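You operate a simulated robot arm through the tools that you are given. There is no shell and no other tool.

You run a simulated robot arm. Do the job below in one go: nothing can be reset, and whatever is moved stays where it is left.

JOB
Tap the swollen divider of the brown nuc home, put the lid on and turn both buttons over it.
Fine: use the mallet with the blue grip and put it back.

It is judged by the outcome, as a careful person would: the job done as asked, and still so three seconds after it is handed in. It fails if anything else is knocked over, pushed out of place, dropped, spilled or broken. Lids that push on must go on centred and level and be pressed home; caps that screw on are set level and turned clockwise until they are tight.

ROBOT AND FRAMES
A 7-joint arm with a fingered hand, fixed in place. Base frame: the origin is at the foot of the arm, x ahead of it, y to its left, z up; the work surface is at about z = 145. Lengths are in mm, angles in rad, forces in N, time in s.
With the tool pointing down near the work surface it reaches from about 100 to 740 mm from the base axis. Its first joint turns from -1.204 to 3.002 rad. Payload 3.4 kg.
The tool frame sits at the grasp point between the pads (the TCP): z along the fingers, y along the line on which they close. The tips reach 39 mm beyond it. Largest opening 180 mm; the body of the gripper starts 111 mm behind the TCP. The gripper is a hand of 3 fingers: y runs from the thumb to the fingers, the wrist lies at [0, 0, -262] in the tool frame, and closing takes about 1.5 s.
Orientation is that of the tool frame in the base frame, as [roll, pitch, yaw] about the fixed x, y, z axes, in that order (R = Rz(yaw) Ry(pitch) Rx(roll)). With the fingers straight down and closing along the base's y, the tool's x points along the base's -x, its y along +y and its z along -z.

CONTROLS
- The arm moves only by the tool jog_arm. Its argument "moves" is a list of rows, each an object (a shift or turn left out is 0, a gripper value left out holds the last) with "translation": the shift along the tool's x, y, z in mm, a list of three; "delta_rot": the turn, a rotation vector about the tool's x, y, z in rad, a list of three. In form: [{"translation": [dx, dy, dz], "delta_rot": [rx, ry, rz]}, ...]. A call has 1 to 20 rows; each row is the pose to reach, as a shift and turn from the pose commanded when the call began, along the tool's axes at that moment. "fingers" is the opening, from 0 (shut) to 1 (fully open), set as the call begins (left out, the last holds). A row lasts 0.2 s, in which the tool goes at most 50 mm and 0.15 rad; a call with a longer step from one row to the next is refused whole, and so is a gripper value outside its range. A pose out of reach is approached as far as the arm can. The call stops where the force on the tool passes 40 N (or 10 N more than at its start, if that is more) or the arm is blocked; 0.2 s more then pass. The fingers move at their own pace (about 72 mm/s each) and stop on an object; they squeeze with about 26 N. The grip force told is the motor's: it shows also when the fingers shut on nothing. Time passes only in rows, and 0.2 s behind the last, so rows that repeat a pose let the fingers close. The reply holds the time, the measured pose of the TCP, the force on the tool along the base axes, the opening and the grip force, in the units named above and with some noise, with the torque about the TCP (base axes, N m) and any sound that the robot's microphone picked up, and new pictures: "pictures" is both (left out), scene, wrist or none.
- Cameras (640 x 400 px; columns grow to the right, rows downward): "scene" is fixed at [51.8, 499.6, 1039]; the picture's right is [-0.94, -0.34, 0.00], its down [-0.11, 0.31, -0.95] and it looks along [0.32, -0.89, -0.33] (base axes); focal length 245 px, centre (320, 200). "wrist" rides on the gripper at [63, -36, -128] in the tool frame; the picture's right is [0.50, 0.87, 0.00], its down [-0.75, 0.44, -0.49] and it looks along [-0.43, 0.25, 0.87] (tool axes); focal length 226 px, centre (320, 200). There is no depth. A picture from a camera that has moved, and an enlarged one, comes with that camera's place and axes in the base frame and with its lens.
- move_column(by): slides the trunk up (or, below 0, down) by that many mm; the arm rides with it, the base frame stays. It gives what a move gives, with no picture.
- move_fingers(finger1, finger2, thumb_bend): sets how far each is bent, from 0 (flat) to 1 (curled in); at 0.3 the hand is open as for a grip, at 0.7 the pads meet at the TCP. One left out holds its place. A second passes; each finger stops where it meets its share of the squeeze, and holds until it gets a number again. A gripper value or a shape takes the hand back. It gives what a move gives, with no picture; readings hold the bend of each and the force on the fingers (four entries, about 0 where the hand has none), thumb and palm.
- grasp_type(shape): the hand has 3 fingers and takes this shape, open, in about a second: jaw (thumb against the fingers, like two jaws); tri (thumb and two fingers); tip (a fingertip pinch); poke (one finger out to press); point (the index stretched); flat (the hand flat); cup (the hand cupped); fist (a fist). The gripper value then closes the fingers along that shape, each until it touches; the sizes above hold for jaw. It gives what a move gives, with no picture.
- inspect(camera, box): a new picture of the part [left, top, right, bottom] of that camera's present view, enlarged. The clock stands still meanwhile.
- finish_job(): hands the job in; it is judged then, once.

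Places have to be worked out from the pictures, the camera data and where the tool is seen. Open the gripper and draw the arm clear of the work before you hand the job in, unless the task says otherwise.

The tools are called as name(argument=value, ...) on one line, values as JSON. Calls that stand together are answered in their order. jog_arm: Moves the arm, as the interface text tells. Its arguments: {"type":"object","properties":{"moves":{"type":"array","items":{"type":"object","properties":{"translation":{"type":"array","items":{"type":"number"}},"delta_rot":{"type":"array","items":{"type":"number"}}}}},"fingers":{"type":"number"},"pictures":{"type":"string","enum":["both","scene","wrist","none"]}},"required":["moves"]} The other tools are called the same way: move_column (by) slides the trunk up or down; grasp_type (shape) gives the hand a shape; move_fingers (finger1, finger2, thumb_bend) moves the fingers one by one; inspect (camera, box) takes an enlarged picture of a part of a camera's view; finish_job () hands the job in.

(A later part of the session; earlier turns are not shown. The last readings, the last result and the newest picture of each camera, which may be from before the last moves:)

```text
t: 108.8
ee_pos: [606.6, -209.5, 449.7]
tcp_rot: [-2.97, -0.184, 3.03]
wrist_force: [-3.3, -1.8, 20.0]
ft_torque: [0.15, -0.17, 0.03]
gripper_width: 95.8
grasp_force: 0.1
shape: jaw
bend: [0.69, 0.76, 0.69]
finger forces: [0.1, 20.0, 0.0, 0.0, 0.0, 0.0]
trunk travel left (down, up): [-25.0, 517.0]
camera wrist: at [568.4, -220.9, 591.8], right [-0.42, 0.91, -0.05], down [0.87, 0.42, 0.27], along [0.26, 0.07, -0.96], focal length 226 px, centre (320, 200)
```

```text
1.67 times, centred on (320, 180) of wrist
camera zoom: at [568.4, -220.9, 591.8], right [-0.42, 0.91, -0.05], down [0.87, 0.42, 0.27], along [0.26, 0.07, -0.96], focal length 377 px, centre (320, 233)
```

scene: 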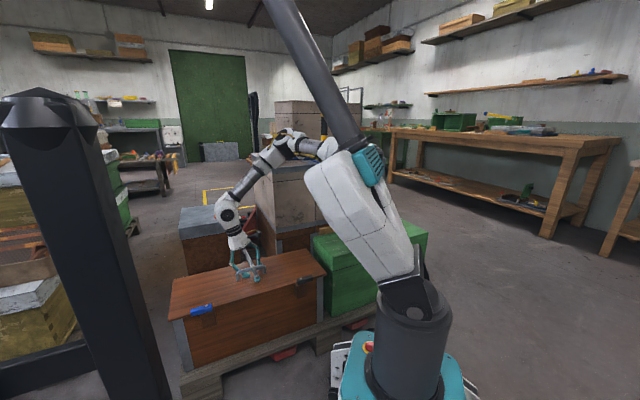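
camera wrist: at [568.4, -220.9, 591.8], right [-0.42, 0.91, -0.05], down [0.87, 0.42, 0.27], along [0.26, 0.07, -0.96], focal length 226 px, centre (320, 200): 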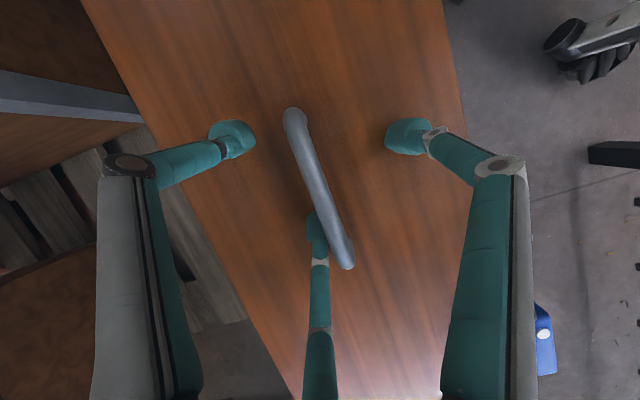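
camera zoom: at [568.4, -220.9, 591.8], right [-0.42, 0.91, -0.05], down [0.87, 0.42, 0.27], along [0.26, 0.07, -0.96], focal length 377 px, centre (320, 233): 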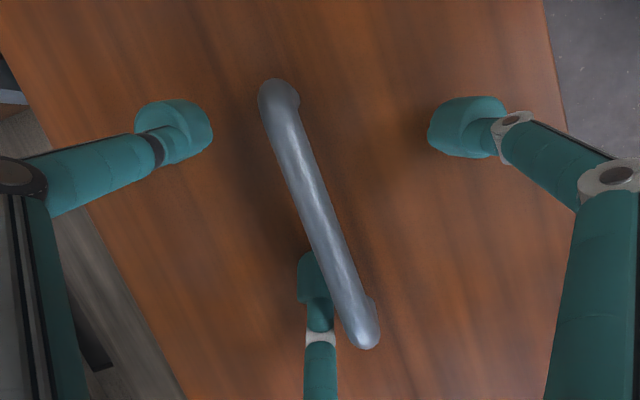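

Finger 2 is pressed on the lid just beside the bar. I shift the hand a little away from the bar while rising so it cannot hook.

jog_arm(moves=[{"translation": [-1.5, -4, -2]}, {"translation": [-3.5, -8, -3.5]}, {"translation": [-3, -9, -8]}, {"translation": [-2, -9.5, -14]}, {"translation": [-2, -9.5, -14]}], pictures="wrist")

inspect(camera="wrist", box=[200, 60, 440, 300])

inspect(camera="scene", box=[160, 235, 340, 345])

```text
t: 110.0
ee_pos: [610.8, -218.2, 464.4]
tcp_rot: [-2.971, -0.186, 3.031]
wrist_force: [-0.3, -0.1, -0.3]
ft_torque: [0.0, 0.0, 0.01]
gripper_width: 107.5
grasp_force: 0.1
shape: jaw
bend: [0.69, 0.69, 0.69]
finger forces: [0.0, 0.0, 0.1, 0.0, 0.1, 0.1]
trunk travel left (down, up): [-25.0, 517.0]
camera wrist: at [572.5, -228.9, 605.3], right [-0.42, 0.91, -0.05], down [0.87, 0.42, 0.27], along [0.26, 0.07, -0.96], focal length 226 px, centre (320, 200)
```

wrist: 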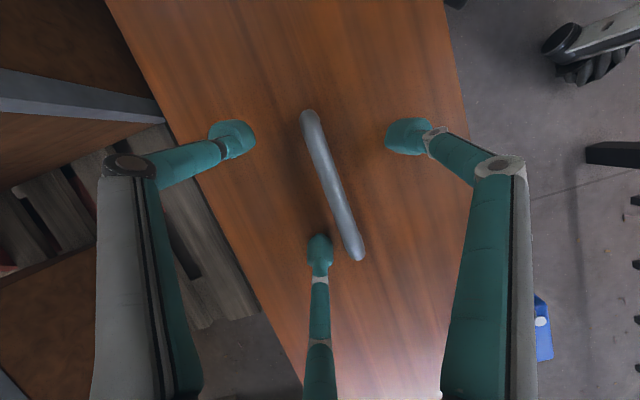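

```text
1.67 times, centred on (320, 180) of wrist
camera zoom: at [572.5, -228.9, 605.3], right [-0.42, 0.91, -0.05], down [0.87, 0.42, 0.27], along [0.26, 0.07, -0.96], focal length 377 px, centre (320, 233)
```

zoom: 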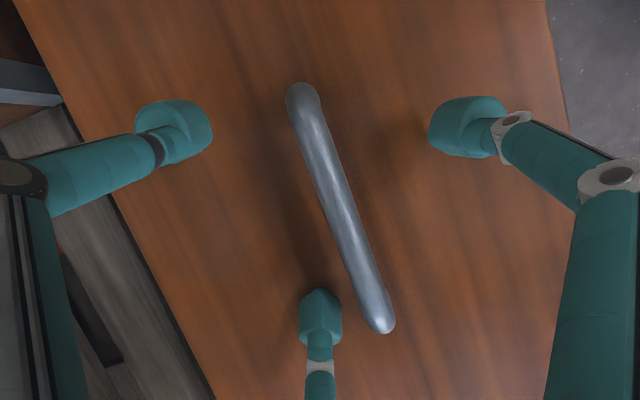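

```text
3.56 times, centred on (250, 290) of scene
camera zoom: at [51.8, 499.6, 1039.0], right [-0.94, -0.34, 0.0], down [-0.11, 0.31, -0.95], along [0.32, -0.89, -0.33], focal length 872 px, centre (569, -120)
```

zoom: 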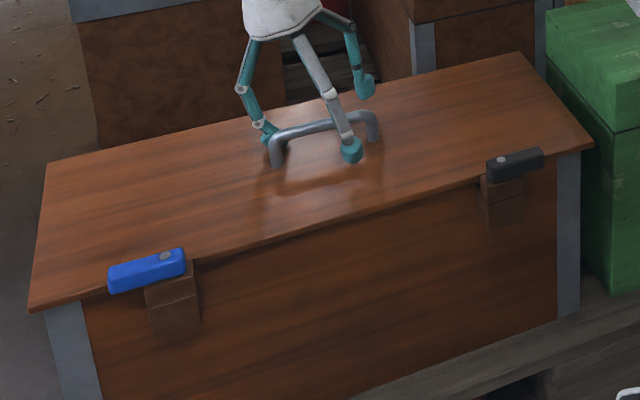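

The hand is free of the bar and the lid has stayed put. I rise 250 mm for an overview of the lid and buttons.

jog_arm(moves=[{"translation": [7, -6.5, -37]}, {"translation": [15, -13.5, -78]}, {"translation": [23, -20.5, -119]}, {"translation": [31, -27.5, -160]}, {"translation": [38, -34.5, -200]}, {"translation": [46, -41.5, -242]}, {"translation": [46, -41.5, -242]}])

inspect(camera="scene", box=[160, 235, 250, 345])

inspect(camera="scene", box=[250, 235, 340, 310])

```text
t: 111.6
ee_pos: [612.7, -215.7, 713.4]
tcp_rot: [-2.971, -0.188, 3.03]
wrist_force: [-0.2, -0.5, 0.3]
ft_torque: [0.03, -0.01, 0.02]
gripper_width: 107.5
grasp_force: 0.0
shape: jaw
bend: [0.69, 0.69, 0.69]
finger forces: [0.0, 0.0, 0.0, 0.0, 0.0, 0.1]
trunk travel left (down, up): [-25.0, 517.0]
camera wrist: at [574.8, -226.0, 854.9], right [-0.42, 0.91, -0.05], down [0.87, 0.42, 0.26], along [0.26, 0.07, -0.96], focal length 226 px, centre (320, 200)
```

scene: 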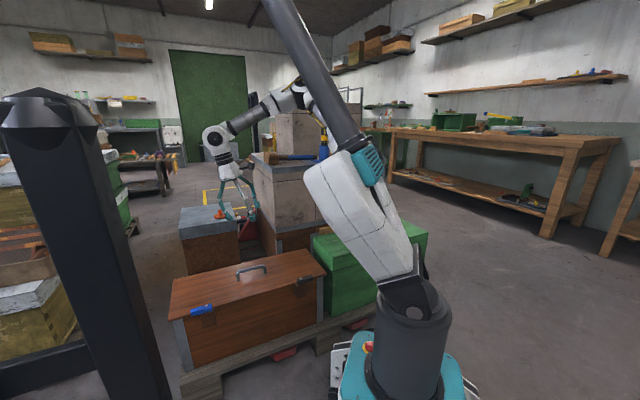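
wrist: 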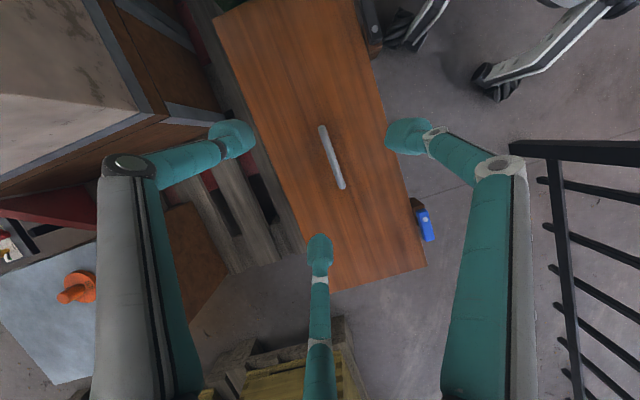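

```text
3.64 times, centred on (205, 290) of scene
camera zoom: at [51.8, 499.6, 1039.0], right [-0.94, -0.34, 0.0], down [-0.11, 0.31, -0.95], along [0.32, -0.89, -0.33], focal length 892 px, centre (738, -127)
```

zoom: 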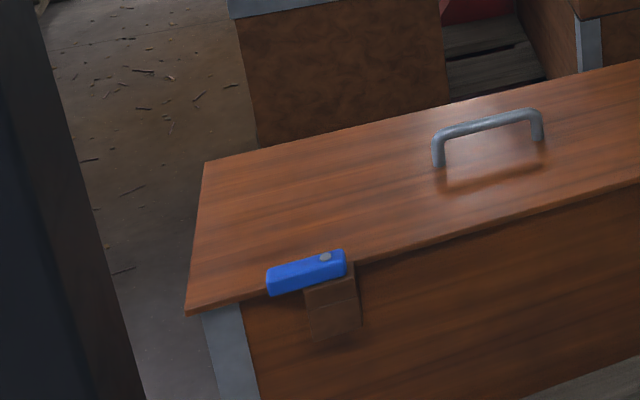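

```text
5.33 times, centred on (295, 272) of scene
camera zoom: at [51.8, 499.6, 1039.0], right [-0.94, -0.34, 0.0], down [-0.11, 0.31, -0.95], along [0.32, -0.89, -0.33], focal length 1308 px, centre (453, -187)
```

zoom: 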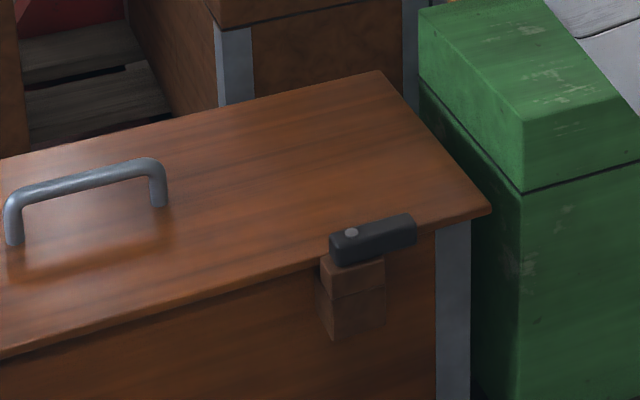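

The lid lies flat and centred behind both buttons. For turning the buttons I try the "poke" shape, here in free air, to see where its fingertip is.

grasp_type(shape="poke")

inspect(camera="wrist", box=[0, 0, 640, 400])

inspect(camera="scene", box=[190, 110, 290, 230])

```text
t: 112.5
ee_pos: [613.9, -215.2, 713.6]
tcp_rot: [-2.972, -0.185, 3.029]
wrist_force: [0.1, -0.3, 0.1]
ft_torque: [0.01, 0.03, -0.03]
gripper_width: 0.0
grasp_force: 0.1
shape: poke
bend: [1.0, 1.0, 0.67]
finger forces: [0.1, 0.1, 0.1, 0.1, 0.1, 0.0]
trunk travel left (down, up): [-25.0, 517.0]
```

```text
1.00 times, centred on (320, 200) of wrist (not enlarged: the box is as wide or as high as the picture)
camera zoom: at [574.6, -225.9, 855.2], right [-0.42, 0.91, -0.05], down [0.87, 0.42, 0.27], along [0.26, 0.07, -0.96], focal length 226 px, centre (320, 200)
```

zoom: 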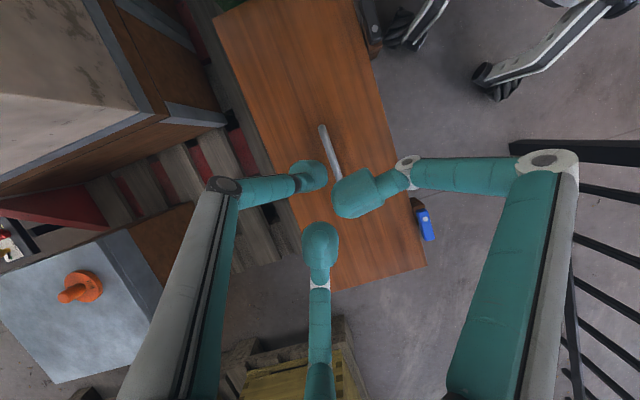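

```text
3.33 times, centred on (240, 170) of scene
camera zoom: at [51.8, 499.6, 1039.0], right [-0.94, -0.34, 0.0], down [-0.11, 0.31, -0.95], along [0.32, -0.89, -0.33], focal length 818 px, centre (587, 300)
```

zoom: 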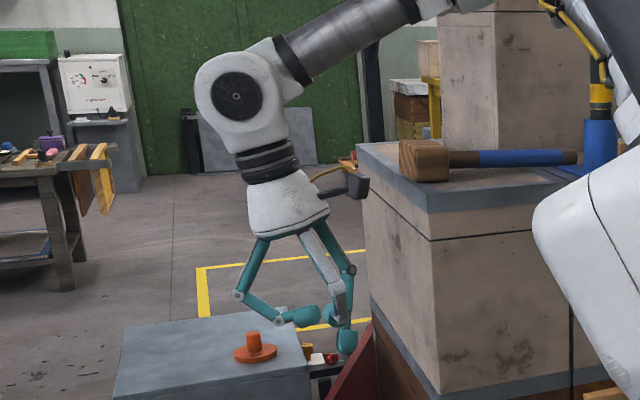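

In "poke" the thumb becomes the pointer near the tool axis, with the other fingers curled up. I level the hand and move over the blue button to see it closely.

jog_arm(moves=[{"translation": [1, 32, 17], "delta_rot": [-0.06, -0.065, 0]}, {"translation": [2.3, 64, 34], "delta_rot": [-0.12, -0.13, 0]}, {"translation": [3.5, 97, 52], "delta_rot": [-0.17, -0.187, 0]}, {"translation": [4.6, 129, 69], "delta_rot": [-0.17, -0.187, 0]}, {"translation": [5.8, 161, 86], "delta_rot": [-0.17, -0.187, 0]}, {"translation": [7, 194, 104], "delta_rot": [-0.17, -0.187, 0]}, {"translation": [8, 226, 121], "delta_rot": [-0.17, -0.187, 0]}, {"translation": [8, 226, 121], "delta_rot": [-0.17, -0.187, 0]}])

inspect(camera="wrist", box=[240, 60, 480, 260])

```text
t: 114.3
ee_pos: [597.0, -41.4, 579.8]
tcp_rot: [3.138, 0.002, 3.046]
wrist_force: [1.8, 0.9, 0.0]
ft_torque: [0.01, -0.02, -0.02]
gripper_width: 0.0
grasp_force: 0.1
shape: poke
bend: [1.0, 1.0, 0.67]
finger forces: [0.1, 0.0, 0.0, 0.1, 0.1, 0.0]
out of reach, approached as far as the arm can: row 7, 8
trunk travel left (down, up): [-25.0, 517.0]
camera wrist: at [531.7, -71.4, 708.7], right [-0.41, 0.91, 0.0], down [0.79, 0.36, 0.5], along [0.45, 0.21, -0.87], focal length 226 px, centre (320, 200)
```

scene: 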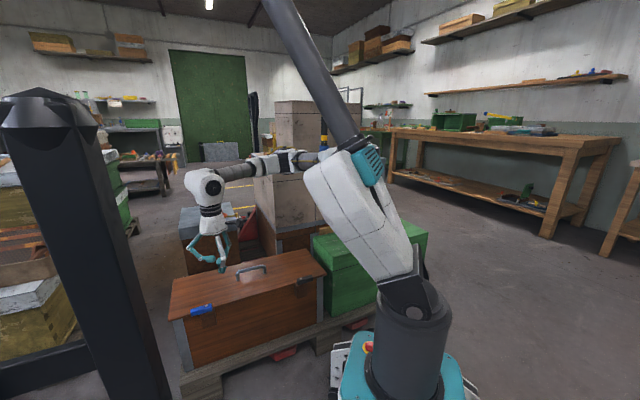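
wrist: 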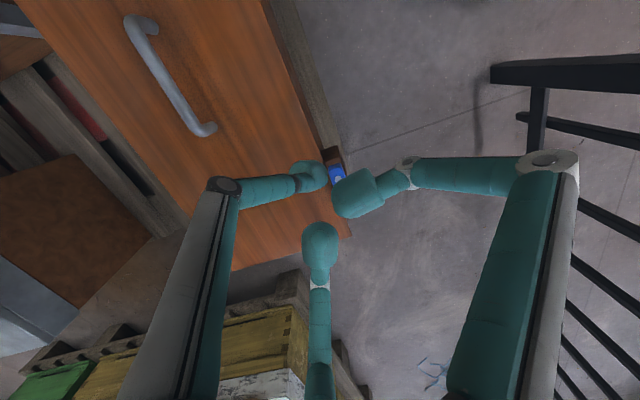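

```text
2.00 times, centred on (360, 160) of wrist
camera zoom: at [531.7, -71.4, 708.7], right [-0.41, 0.91, 0.0], down [0.79, 0.36, 0.5], along [0.45, 0.21, -0.87], focal length 452 px, centre (240, 280)
```

zoom: 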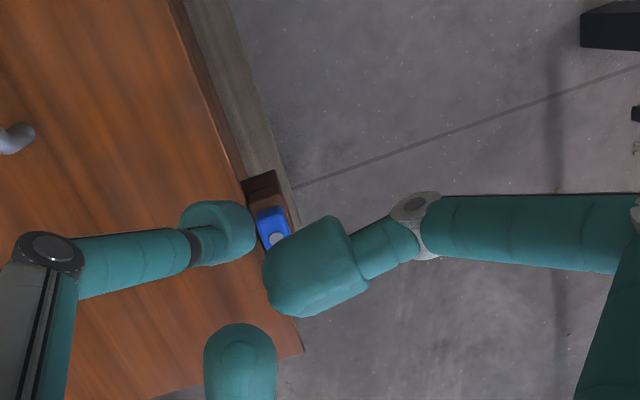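

This yaw is near a joint limit here. I turn the hand by about 62° to a better yaw, which does not matter for poking, and look again.

jog_arm(moves=[{"delta_rot": [0, 0, -0.135]}, {"delta_rot": [0, 0, -0.27]}, {"delta_rot": [0, 0, -0.405]}, {"delta_rot": [0, 0, -0.54]}, {"delta_rot": [0, 0, -0.675]}, {"delta_rot": [0, 0, -0.81]}, {"delta_rot": [0, 0, -0.945]}, {"delta_rot": [0, 0, -1.08]}, {"delta_rot": [0, 0, -1.08]}])

inspect(camera="wrist", box=[200, 60, 440, 260])

```text
t: 116.3
ee_pos: [597.5, -42.5, 581.7]
tcp_rot: [3.141, 0.003, -2.156]
wrist_force: [-0.6, 0.0, -0.6]
ft_torque: [-0.03, 0.0, -0.01]
gripper_width: 0.1
grasp_force: 0.0
shape: poke
bend: [1.0, 1.0, 0.67]
finger forces: [0.1, 0.1, 0.0, 0.0, 0.1, 0.0]
trunk travel left (down, up): [-25.0, 517.0]
camera wrist: at [592.8, -115.0, 708.6], right [-1.0, 0.06, 0.0], down [0.05, 0.87, 0.49], along [0.03, 0.49, -0.87], focal length 226 px, centre (320, 200)
```

scene: 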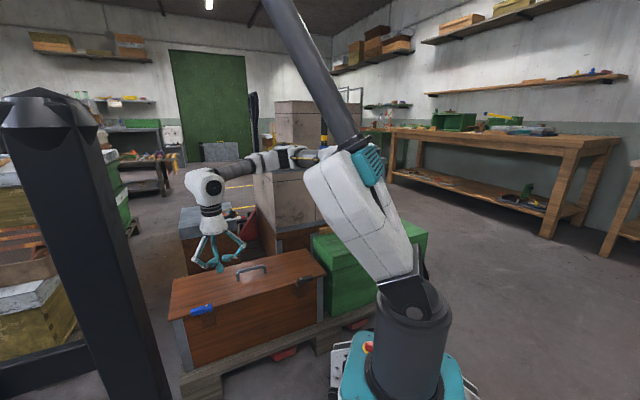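
wrist: 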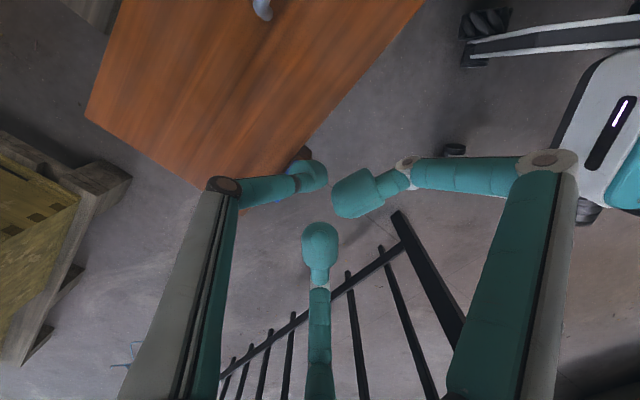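

```text
2.00 times, centred on (320, 160) of wrist
camera zoom: at [592.8, -115.0, 708.6], right [-1.0, 0.06, 0.0], down [0.05, 0.87, 0.49], along [0.03, 0.49, -0.87], focal length 452 px, centre (320, 280)
```

zoom: 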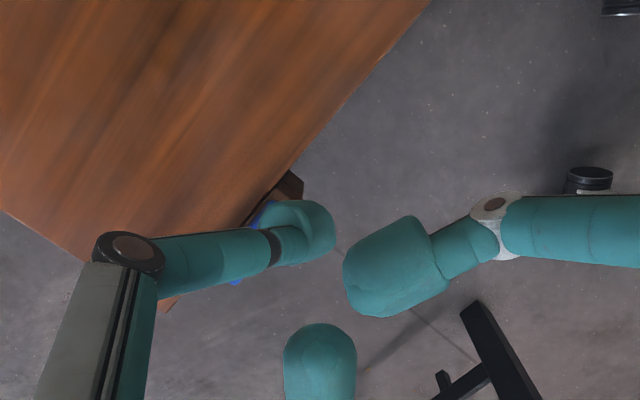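

Combining views gives the blue pivot at about (636,5.5) with the button's top at z≈432. I move the pointer outside the button's long end, still high, then look.

jog_arm(moves=[{"translation": [-37, 10, 0]}, {"translation": [-74, 20, 0]}, {"translation": [-111, 30, 0]}, {"translation": [-111, 30, 35]}, {"translation": [-111, 30, 70]}, {"translation": [-111, 30, 70]}])

inspect(camera="scene", box=[160, 220, 260, 330])

inspect(camera="wrist", box=[200, 60, 440, 260])

```text
t: 117.7
ee_pos: [596.4, -41.8, 581.1]
tcp_rot: [-3.14, 0.001, -2.157]
wrist_force: [0.7, 0.7, 0.5]
ft_torque: [0.0, -0.01, 0.03]
gripper_width: 0.0
grasp_force: 0.0
shape: poke
bend: [1.0, 1.0, 0.67]
finger forces: [0.0, 0.0, 0.0, 0.1, 0.1, 0.0]
out of reach, approached as far as the arm can: row 1, 2, 3, 4, 5, 6
trunk travel left (down, up): [-25.0, 517.0]
camera wrist: at [592.7, -115.0, 708.5], right [-1.0, 0.06, 0.0], down [0.05, 0.87, 0.49], along [0.03, 0.49, -0.87], focal length 226 px, centre (320, 200)
```

scene: 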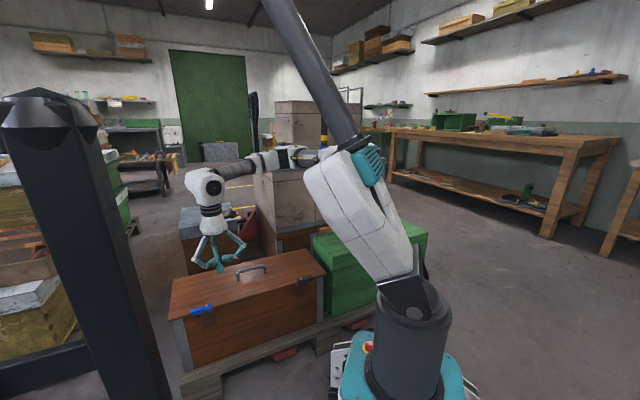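
wrist: 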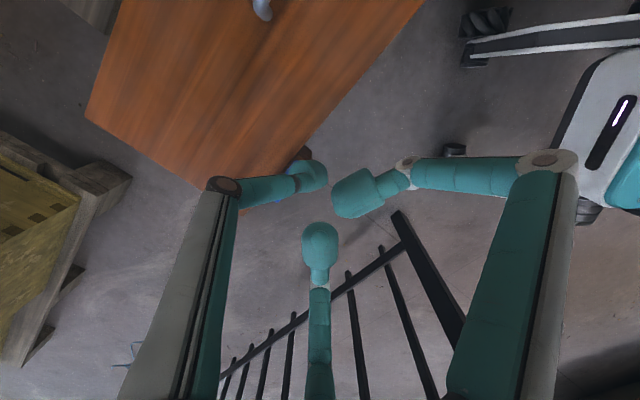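

```text
3.64 times, centred on (210, 275) of scene
camera zoom: at [51.8, 499.6, 1039.0], right [-0.94, -0.34, 0.0], down [-0.11, 0.31, -0.95], along [0.32, -0.89, -0.33], focal length 892 px, centre (720, -73)
```

zoom: 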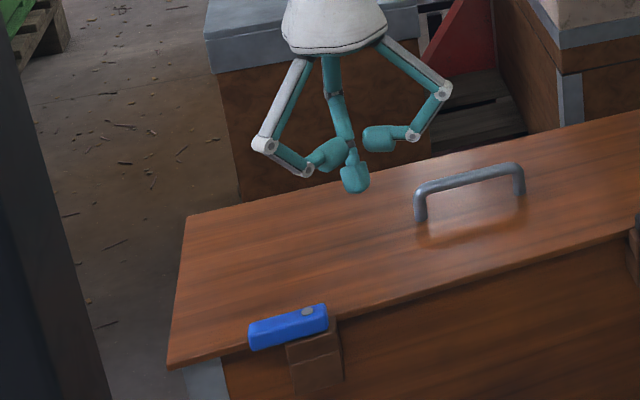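

```text
2.00 times, centred on (320, 160) of wrist
camera zoom: at [592.7, -115.0, 708.5], right [-1.0, 0.06, 0.0], down [0.05, 0.87, 0.49], along [0.03, 0.49, -0.87], focal length 452 px, centre (320, 280)
```

zoom: 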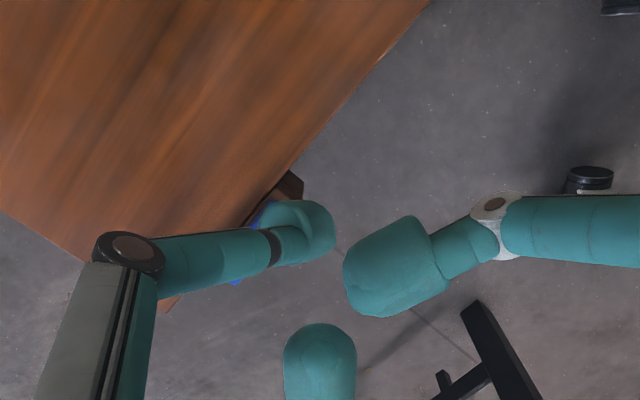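

The arm seems stuck in an awkward configuration on this side. I go up to a high pose first, cross over to the button's side there and come down again.

jog_arm(moves=[{"translation": [0, 0, -40]}, {"translation": [0, 0, -80]}, {"translation": [0, 0, -120]}, {"translation": [0, 0, -160]}, {"translation": [0, 0, -200]}, {"translation": [0, 0, -240]}, {"translation": [0, 0, -280]}, {"translation": [-20, 5, -320]}, {"translation": [-55, 15, -340]}, {"translation": [-85, 23, -340]}, {"translation": [-111, 30, -340]}, {"translation": [-111, 30, -340]}])

```text
t: 120.3
ee_pos: [596.0, -65.8, 899.1]
tcp_rot: [-3.141, 0.001, -2.159]
wrist_force: [0.2, 0.0, 0.6]
ft_torque: [-0.04, 0.01, 0.01]
gripper_width: 0.0
grasp_force: 0.0
shape: poke
bend: [1.0, 1.0, 0.67]
finger forces: [0.0, 0.0, 0.0, 0.1, 0.1, 0.1]
out of reach, approached as far as the arm can: row 6, 7, 8, 9, 10, 11, 12
trunk travel left (down, up): [-25.0, 517.0]
camera wrist: at [591.0, -138.5, 1027.2], right [-1.0, 0.06, 0.0], down [0.05, 0.87, 0.49], along [0.03, 0.49, -0.87], focal length 226 px, centre (320, 200)
```

scene: 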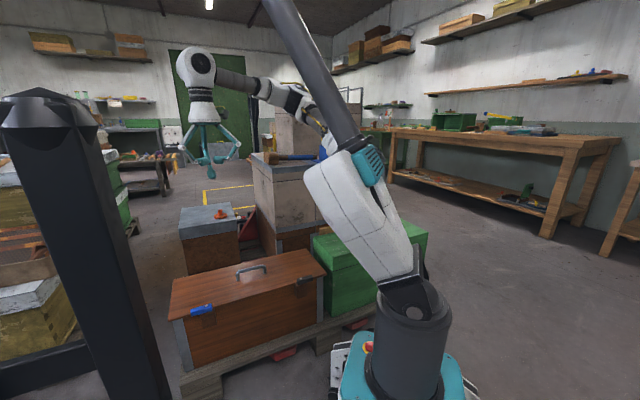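
wrist: 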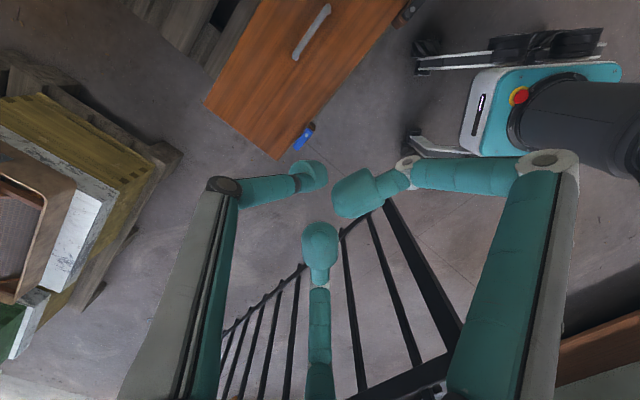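

The arm's reach towards this corner is limited by the wrist position, but leaning the hand by about 0.4 rad should let the pointer get there. I come down again with the hand leaning towards the button's outer side.

jog_arm(moves=[{"translation": [-10, 4, 38], "delta_rot": [-0.008, -0.039, 0]}, {"translation": [-20, 8, 76], "delta_rot": [-0.016, -0.078, 0]}, {"translation": [-30, 12, 114], "delta_rot": [-0.025, -0.118, 0]}, {"translation": [-40, 15, 152], "delta_rot": [-0.033, -0.157, 0]}, {"translation": [-51, 19, 190], "delta_rot": [-0.041, -0.196, 0]}, {"translation": [-61, 23, 228], "delta_rot": [-0.049, -0.235, 0]}, {"translation": [-71, 27, 266], "delta_rot": [-0.057, -0.274, 0]}, {"translation": [-81, 31, 304], "delta_rot": [-0.066, -0.314, 0]}, {"translation": [-91, 35, 340], "delta_rot": [-0.074, -0.353, 0]}, {"translation": [-101, 39, 365], "delta_rot": [-0.082, -0.392, 0]}, {"translation": [-101, 39, 365], "delta_rot": [-0.082, -0.392, 0]}])

inspect(camera="scene", box=[160, 200, 260, 330])

```text
t: 122.7
ee_pos: [616.2, 38.2, 527.5]
tcp_rot: [3.057, 0.395, -2.174]
wrist_force: [-0.2, 0.2, -0.3]
ft_torque: [-0.02, -0.04, 0.04]
gripper_width: 0.0
grasp_force: 0.1
shape: poke
bend: [1.0, 1.0, 0.67]
finger forces: [0.0, 0.0, 0.0, 0.0, 0.1, 0.1]
trunk travel left (down, up): [-25.0, 517.0]
camera wrist: at [594.8, -75.6, 619.4], right [-0.99, 0.09, -0.12], down [-0.04, 0.63, 0.78], along [0.14, 0.77, -0.62], focal length 226 px, centre (320, 200)
```

scene: 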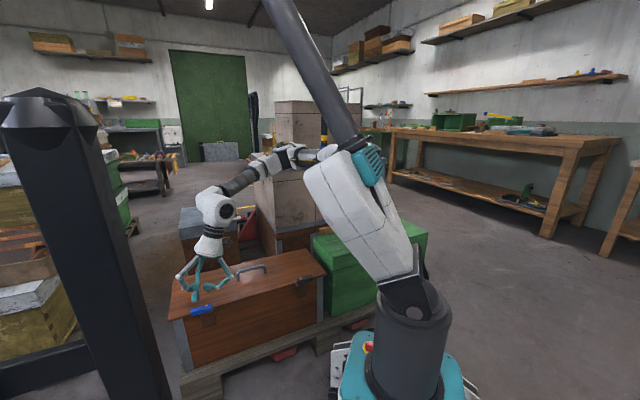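
wrist: 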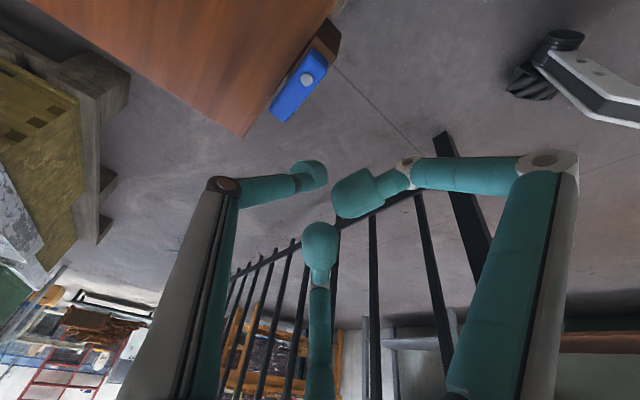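

```text
3.08 times, centred on (210, 265) of scene
camera zoom: at [51.8, 499.6, 1039.0], right [-0.94, -0.34, 0.0], down [-0.11, 0.31, -0.95], along [0.32, -0.89, -0.33], focal length 755 px, centre (658, 0)
```

zoom: 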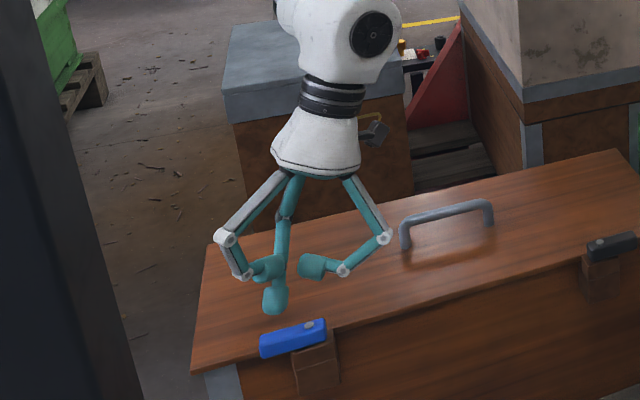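

The pointer reached the button's outer side and I have a clear view: pivot near (635.5,4.5), long end about 42 mm towards +d. I lower the thumb tip beside the bar's outer flank to about z 422.

jog_arm(moves=[{"translation": [8, -3, 22]}, {"translation": [16, -6, 45]}, {"translation": [21, -8, 60]}, {"translation": [23, -9, 65.5]}, {"translation": [23, -9, 65.5]}])

inspect(camera="scene", box=[170, 250, 250, 330])

inspect(camera="wrist", box=[220, 60, 420, 240])

```text
t: 123.9
ee_pos: [619.0, 23.3, 467.7]
tcp_rot: [3.056, 0.395, -2.176]
wrist_force: [0.4, -0.5, -0.2]
ft_torque: [-0.03, -0.02, 0.07]
gripper_width: 0.0
grasp_force: 0.1
shape: poke
bend: [1.0, 1.0, 0.67]
finger forces: [0.1, 0.0, 0.0, 0.0, 0.0, 0.0]
out of reach, approached as far as the arm can: row 2, 3, 4, 5
trunk travel left (down, up): [-25.0, 517.0]
camera wrist: at [597.3, -89.9, 558.2], right [-0.99, 0.09, -0.12], down [-0.04, 0.63, 0.78], along [0.14, 0.77, -0.62], focal length 226 px, centre (320, 200)
```

scene: 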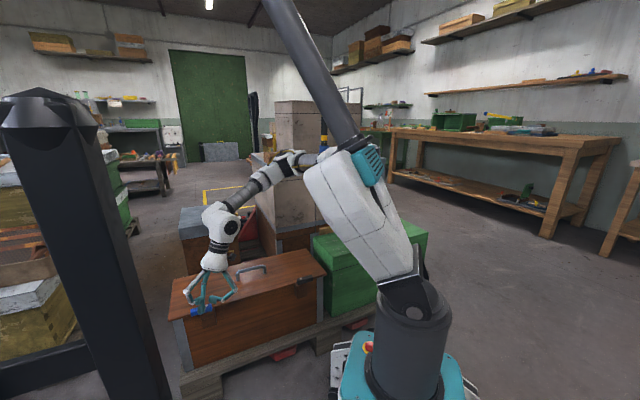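
wrist: 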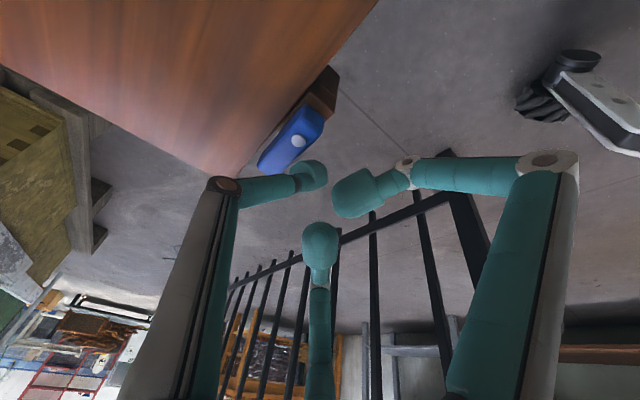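

```text
5.00 times, centred on (210, 290) of scene
camera zoom: at [51.8, 499.6, 1039.0], right [-0.94, -0.34, 0.0], down [-0.11, 0.31, -0.95], along [0.32, -0.89, -0.33], focal length 1226 px, centre (870, -250)
```

zoom: 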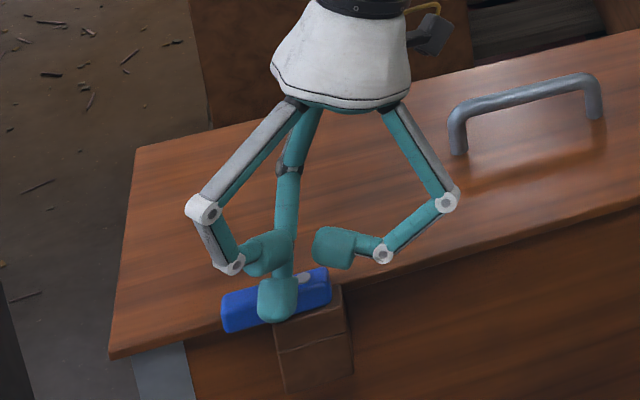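

```text
2.22 times, centred on (320, 150) of wrist
camera zoom: at [597.3, -89.9, 558.2], right [-0.99, 0.09, -0.12], down [-0.04, 0.63, 0.78], along [0.14, 0.77, -0.62], focal length 502 px, centre (320, 311)
```

zoom: 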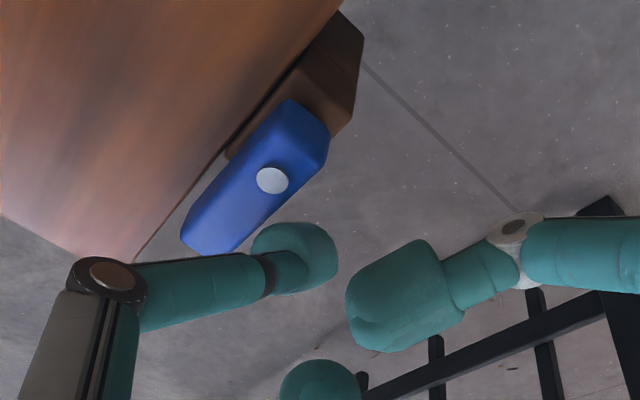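

The wrist is again at its limit about 16 mm short. I lean the hand further (to about 0.62 rad) so that the tip reaches the spot beside the long end.

jog_arm(moves=[{"translation": [-5, 3, -8], "delta_rot": [-0.015, -0.07, 0]}, {"translation": [-6, 5, 0], "delta_rot": [-0.03, -0.14, 0]}, {"translation": [-5, 5, 5], "delta_rot": [-0.045, -0.215, 0]}, {"translation": [-3, 5, 11], "delta_rot": [-0.045, -0.215, 0]}, {"translation": [-1, 4.4, 17], "delta_rot": [-0.045, -0.215, 0]}, {"translation": [-1, 4.4, 17], "delta_rot": [-0.045, -0.215, 0]}])

inspect(camera="scene", box=[170, 250, 250, 330])

inspect(camera="wrist", box=[220, 60, 420, 240])

```text
t: 125.3
ee_pos: [617.7, 34.2, 452.6]
tcp_rot: [2.997, 0.608, -2.205]
wrist_force: [-0.5, 0.4, -0.4]
ft_torque: [0.01, 0.05, 0.0]
gripper_width: 0.0
grasp_force: 0.1
shape: poke
bend: [1.0, 1.0, 0.67]
finger forces: [0.1, 0.0, 0.1, 0.1, 0.0, 0.0]
trunk travel left (down, up): [-25.0, 517.0]
camera wrist: at [589.8, -96.5, 516.0], right [-0.98, 0.12, -0.18], down [-0.11, 0.46, 0.88], along [0.19, 0.88, -0.44], focal length 226 px, centre (320, 200)
```

scene: 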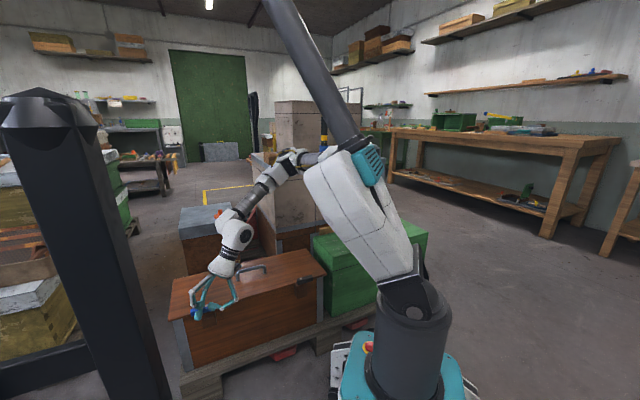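
wrist: 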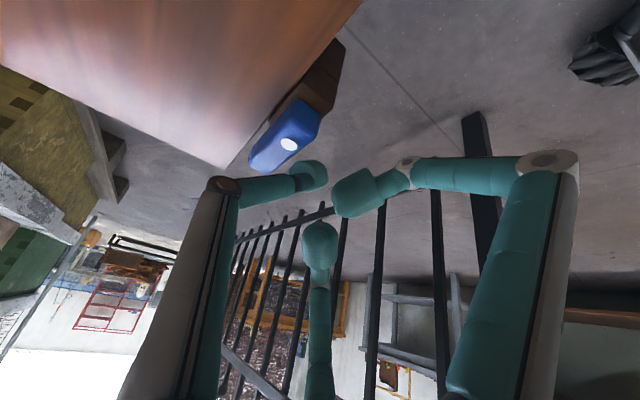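

```text
5.00 times, centred on (210, 290) of scene
camera zoom: at [51.8, 499.6, 1039.0], right [-0.94, -0.34, 0.0], down [-0.11, 0.31, -0.95], along [0.32, -0.89, -0.33], focal length 1226 px, centre (870, -250)
```

zoom: 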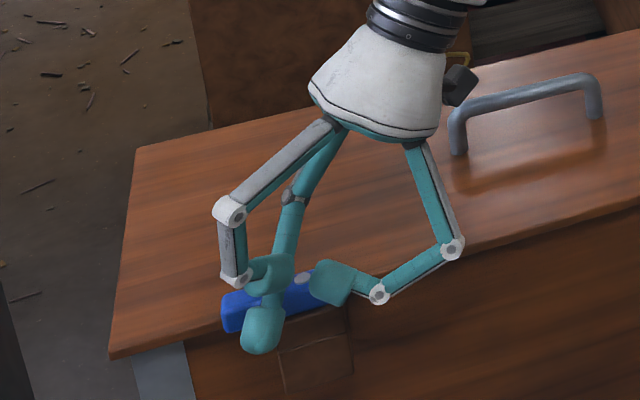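

```text
2.22 times, centred on (320, 150) of wrist
camera zoom: at [589.8, -96.5, 516.0], right [-0.98, 0.12, -0.18], down [-0.11, 0.46, 0.88], along [0.19, 0.88, -0.44], focal length 502 px, centre (320, 311)
```

zoom: 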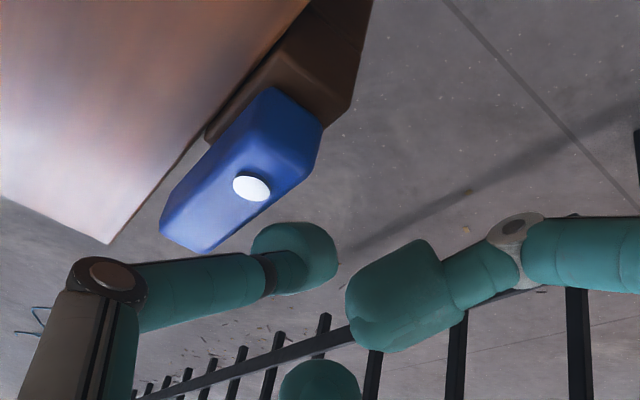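

The tip is in place, but one curled finger would pass low over the pivot. I back off, roll the hand 60° about the pointer so the curled fingers sit higher and to the side, and look again.

jog_arm(moves=[{"translation": [0, 0, -20]}, {"translation": [0, 0, -40]}, {"translation": [0, 0, -40], "delta_rot": [0, 0, 0.15]}, {"translation": [0, 0, -40], "delta_rot": [0, 0, 0.3]}, {"translation": [0, 0, -40], "delta_rot": [0, 0, 0.45]}, {"translation": [0, 0, -40], "delta_rot": [0, 0, 0.6]}, {"translation": [0, 0, -40], "delta_rot": [0, 0, 0.75]}, {"translation": [0, 0, -40], "delta_rot": [0, 0, 0.9]}, {"translation": [0, 0, -40], "delta_rot": [0, 0, 1.05]}, {"translation": [0, 0, -40], "delta_rot": [0, 0, 1.05]}])

inspect(camera="scene", box=[170, 230, 260, 330])

```text
t: 127.5
ee_pos: [607.9, 11.2, 484.2]
tcp_rot: [2.542, 0.18, 3.018]
wrist_force: [0.1, -0.3, -0.3]
ft_torque: [-0.01, -0.04, -0.01]
gripper_width: 0.0
grasp_force: 0.0
shape: poke
bend: [1.0, 1.0, 0.67]
finger forces: [0.1, 0.0, 0.0, 0.0, 0.0, 0.0]
trunk travel left (down, up): [-25.0, 517.0]
camera wrist: at [519.8, -80.4, 557.8], right [-0.49, 0.78, 0.39], down [0.63, 0.0, 0.78], along [0.61, 0.62, -0.49], focal length 226 px, centre (320, 200)
```

scene: 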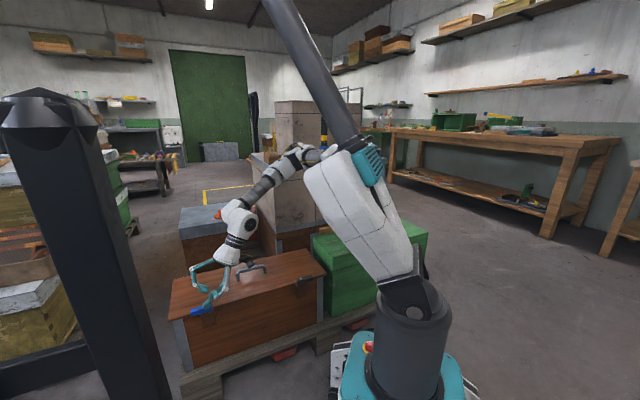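
wrist: 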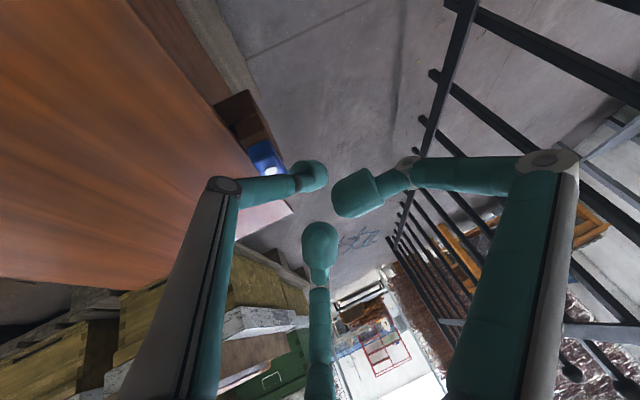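

```text
4.00 times, centred on (215, 280) of scene
camera zoom: at [51.8, 499.6, 1039.0], right [-0.94, -0.34, 0.0], down [-0.11, 0.31, -0.95], along [0.32, -0.89, -0.33], focal length 981 px, centre (740, -120)
```

zoom: 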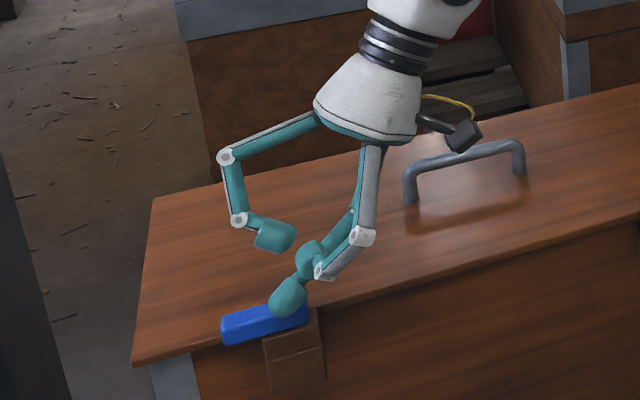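

The hand is rolled and the curled fingers are now well above. I place the tip just outside the bar's long end at z≈421.

jog_arm(moves=[{"translation": [-8, 16, 4]}, {"translation": [-8, 22, 14]}, {"translation": [-5, 14, 28]}, {"translation": [-2.5, 7.7, 41]}, {"translation": [-2.5, 7.7, 41]}])

inspect(camera="scene", box=[175, 265, 245, 325])

```text
t: 128.7
ee_pos: [619.9, 39.3, 457.3]
tcp_rot: [2.543, 0.183, 3.02]
wrist_force: [0.6, 0.5, -1.4]
ft_torque: [-0.02, 0.02, 0.02]
gripper_width: 0.0
grasp_force: 0.1
shape: poke
bend: [1.0, 1.0, 0.67]
finger forces: [0.1, 0.0, 0.1, 0.1, 0.0, 0.0]
trunk travel left (down, up): [-25.0, 517.0]
camera wrist: at [531.4, -53.0, 529.5], right [-0.49, 0.78, 0.39], down [0.63, 0.01, 0.78], along [0.6, 0.62, -0.49], focal length 226 px, centre (320, 200)
```

scene: 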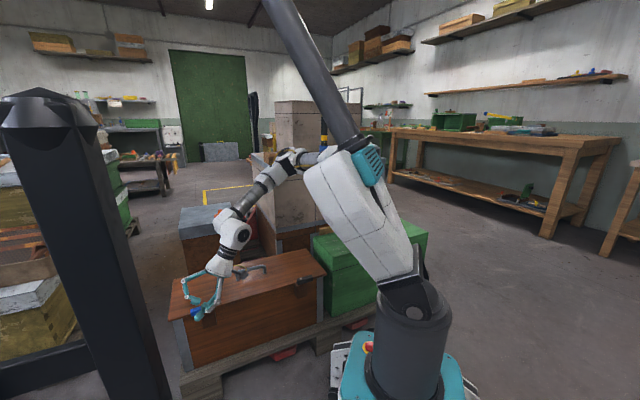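
wrist: 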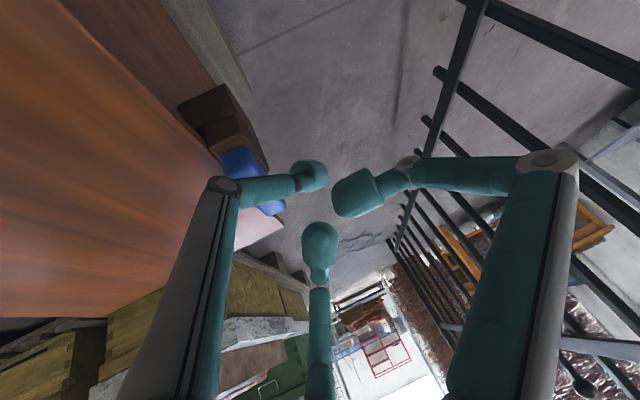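

```text
6.67 times, centred on (210, 295) of scene
camera zoom: at [51.8, 499.6, 1039.0], right [-0.94, -0.34, 0.0], down [-0.11, 0.31, -0.95], along [0.32, -0.89, -0.33], focal length 1635 px, centre (1053, -433)
```

zoom: 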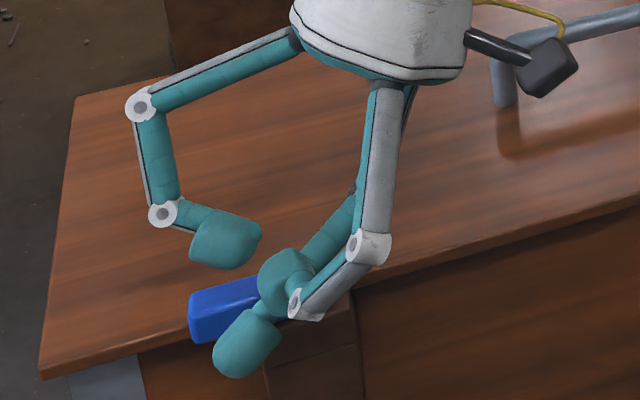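

The tip sits right in front of the bar's long end. I start the sweep inwards along the first part of the arc and watch the button.

jog_arm(moves=[{"translation": [-6, -5, -2]}, {"translation": [-12.5, -9.7, -3.9]}, {"translation": [-19, -12.5, -4.1]}, {"translation": [-25.5, -14.5, -4.2]}, {"translation": [-31.7, -16.6, -4.4]}, {"translation": [-31.7, -16.6, -4.4]}], pictures="wrist")

inspect(camera="scene", box=[175, 265, 245, 325])

```text
t: 130.1
ee_pos: [651.5, 19.5, 456.0]
tcp_rot: [2.542, 0.182, 3.02]
wrist_force: [-1.2, -0.9, 4.4]
ft_torque: [0.0, 0.0, 0.01]
gripper_width: 0.0
grasp_force: 0.0
shape: poke
bend: [1.0, 1.0, 0.66]
finger forces: [0.0, 0.1, 0.0, 0.1, 4.0, 0.0]
trunk travel left (down, up): [-25.0, 517.0]
camera wrist: at [562.0, -73.4, 529.4], right [-0.49, 0.78, 0.39], down [0.63, 0.01, 0.78], along [0.6, 0.62, -0.49], focal length 226 px, centre (320, 200)
```

wrist: 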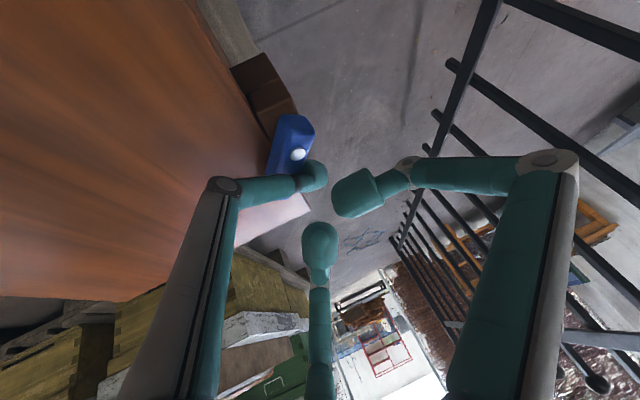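

```text
6.67 times, centred on (210, 295) of scene
camera zoom: at [51.8, 499.6, 1039.0], right [-0.94, -0.34, 0.0], down [-0.11, 0.31, -0.95], along [0.32, -0.89, -0.33], focal length 1635 px, centre (1053, -433)
```

zoom: 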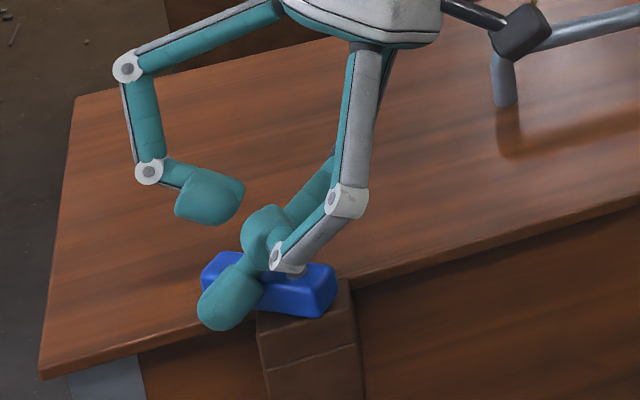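

The button is turning, by about 30° so far. I continue along the arc.

jog_arm(moves=[{"translation": [-7, -6, -2.5]}, {"translation": [-13.6, -13.7, -6.3]}, {"translation": [-16.5, -22, -11]}, {"translation": [-18.2, -30.6, -16.9]}, {"translation": [-18, -33.5, -18.9]}, {"translation": [-18, -33.5, -18.9]}], pictures="wrist")

inspect(camera="scene", box=[175, 265, 245, 325])

```text
t: 131.5
ee_pos: [664.2, -19.8, 457.8]
tcp_rot: [2.539, 0.186, 3.021]
wrist_force: [5.9, 11.4, 11.9]
ft_torque: [0.36, -0.23, 0.03]
gripper_width: 0.0
grasp_force: 0.1
shape: poke
bend: [1.0, 1.0, 0.66]
finger forces: [0.0, 0.0, 0.1, 0.0, 16.1, 0.1]
trunk travel left (down, up): [-25.0, 517.0]
camera wrist: at [575.5, -111.5, 530.6], right [-0.49, 0.78, 0.39], down [0.63, 0.0, 0.78], along [0.61, 0.63, -0.49], focal length 226 px, centre (320, 200)
```

wrist: 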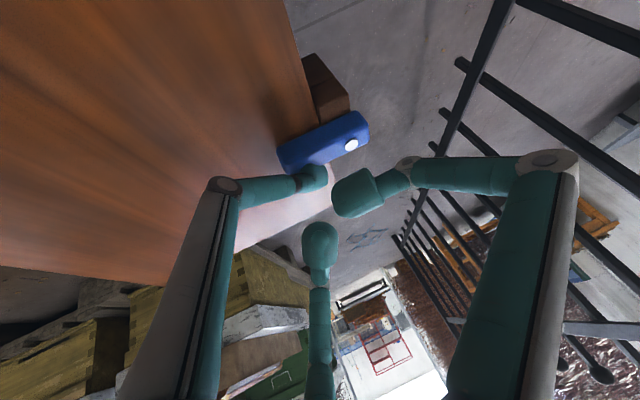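

```text
6.67 times, centred on (210, 295) of scene
camera zoom: at [51.8, 499.6, 1039.0], right [-0.94, -0.34, 0.0], down [-0.11, 0.31, -0.95], along [0.32, -0.89, -0.33], focal length 1635 px, centre (1053, -433)
```

zoom: 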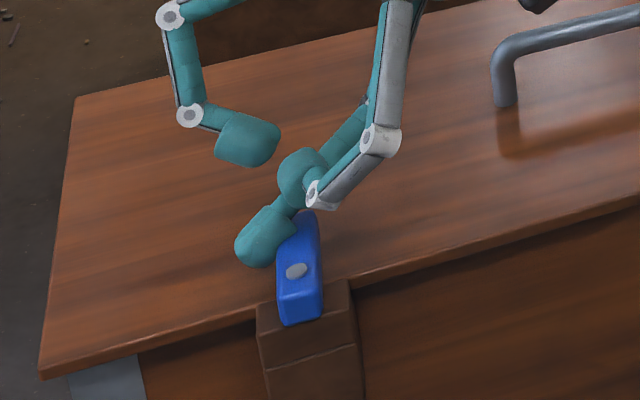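

The blue button now points straight across onto the lid (about 95° turned). I move the tip away from it and up.

jog_arm(moves=[{"translation": [-5, 5, 4.3]}, {"translation": [-8, 16, -12]}, {"translation": [-14, 34, -38]}, {"translation": [-19, 49, -61]}, {"translation": [-23, 62, -80]}])

inspect(camera="scene", box=[165, 255, 255, 335])

```text
t: 132.7
ee_pos: [667.9, -13.9, 559.6]
tcp_rot: [2.546, 0.182, 3.02]
wrist_force: [-0.1, -0.4, -0.4]
ft_torque: [-0.01, 0.04, 0.0]
gripper_width: 0.0
grasp_force: 0.1
shape: poke
bend: [1.0, 1.0, 0.66]
finger forces: [0.1, 0.1, 0.0, 0.0, 0.0, 0.1]
trunk travel left (down, up): [-25.0, 517.0]
camera wrist: at [578.9, -106.6, 632.7], right [-0.49, 0.78, 0.39], down [0.63, 0.01, 0.78], along [0.6, 0.62, -0.49], focal length 226 px, centre (320, 200)
```

scene: 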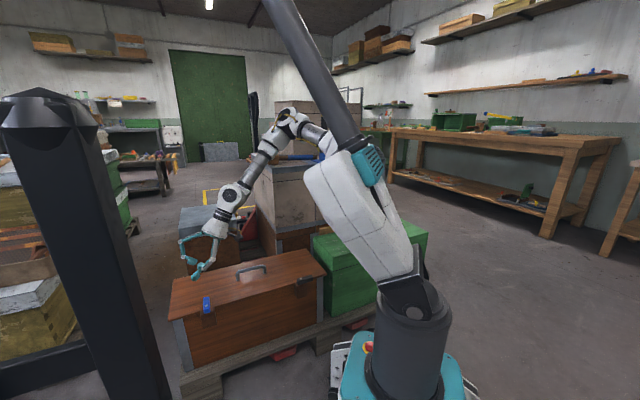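
wrist: 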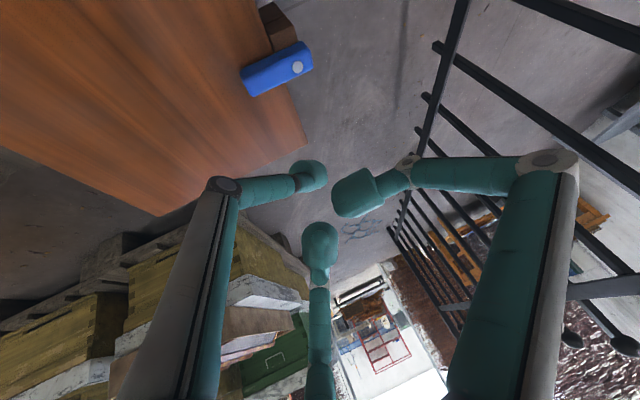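

```text
5.00 times, centred on (210, 295) of scene
camera zoom: at [51.8, 499.6, 1039.0], right [-0.94, -0.34, 0.0], down [-0.11, 0.31, -0.95], along [0.32, -0.89, -0.33], focal length 1226 px, centre (870, -275)
```

zoom: 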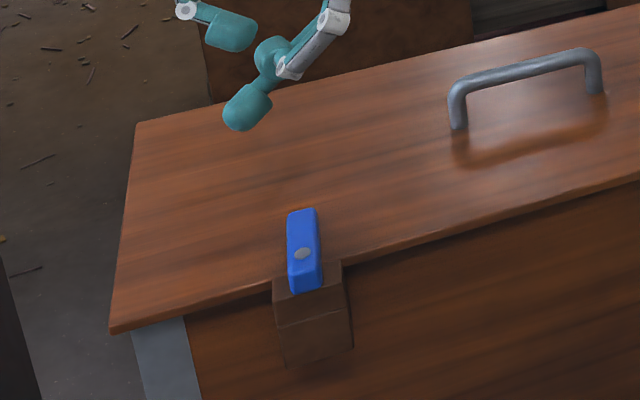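

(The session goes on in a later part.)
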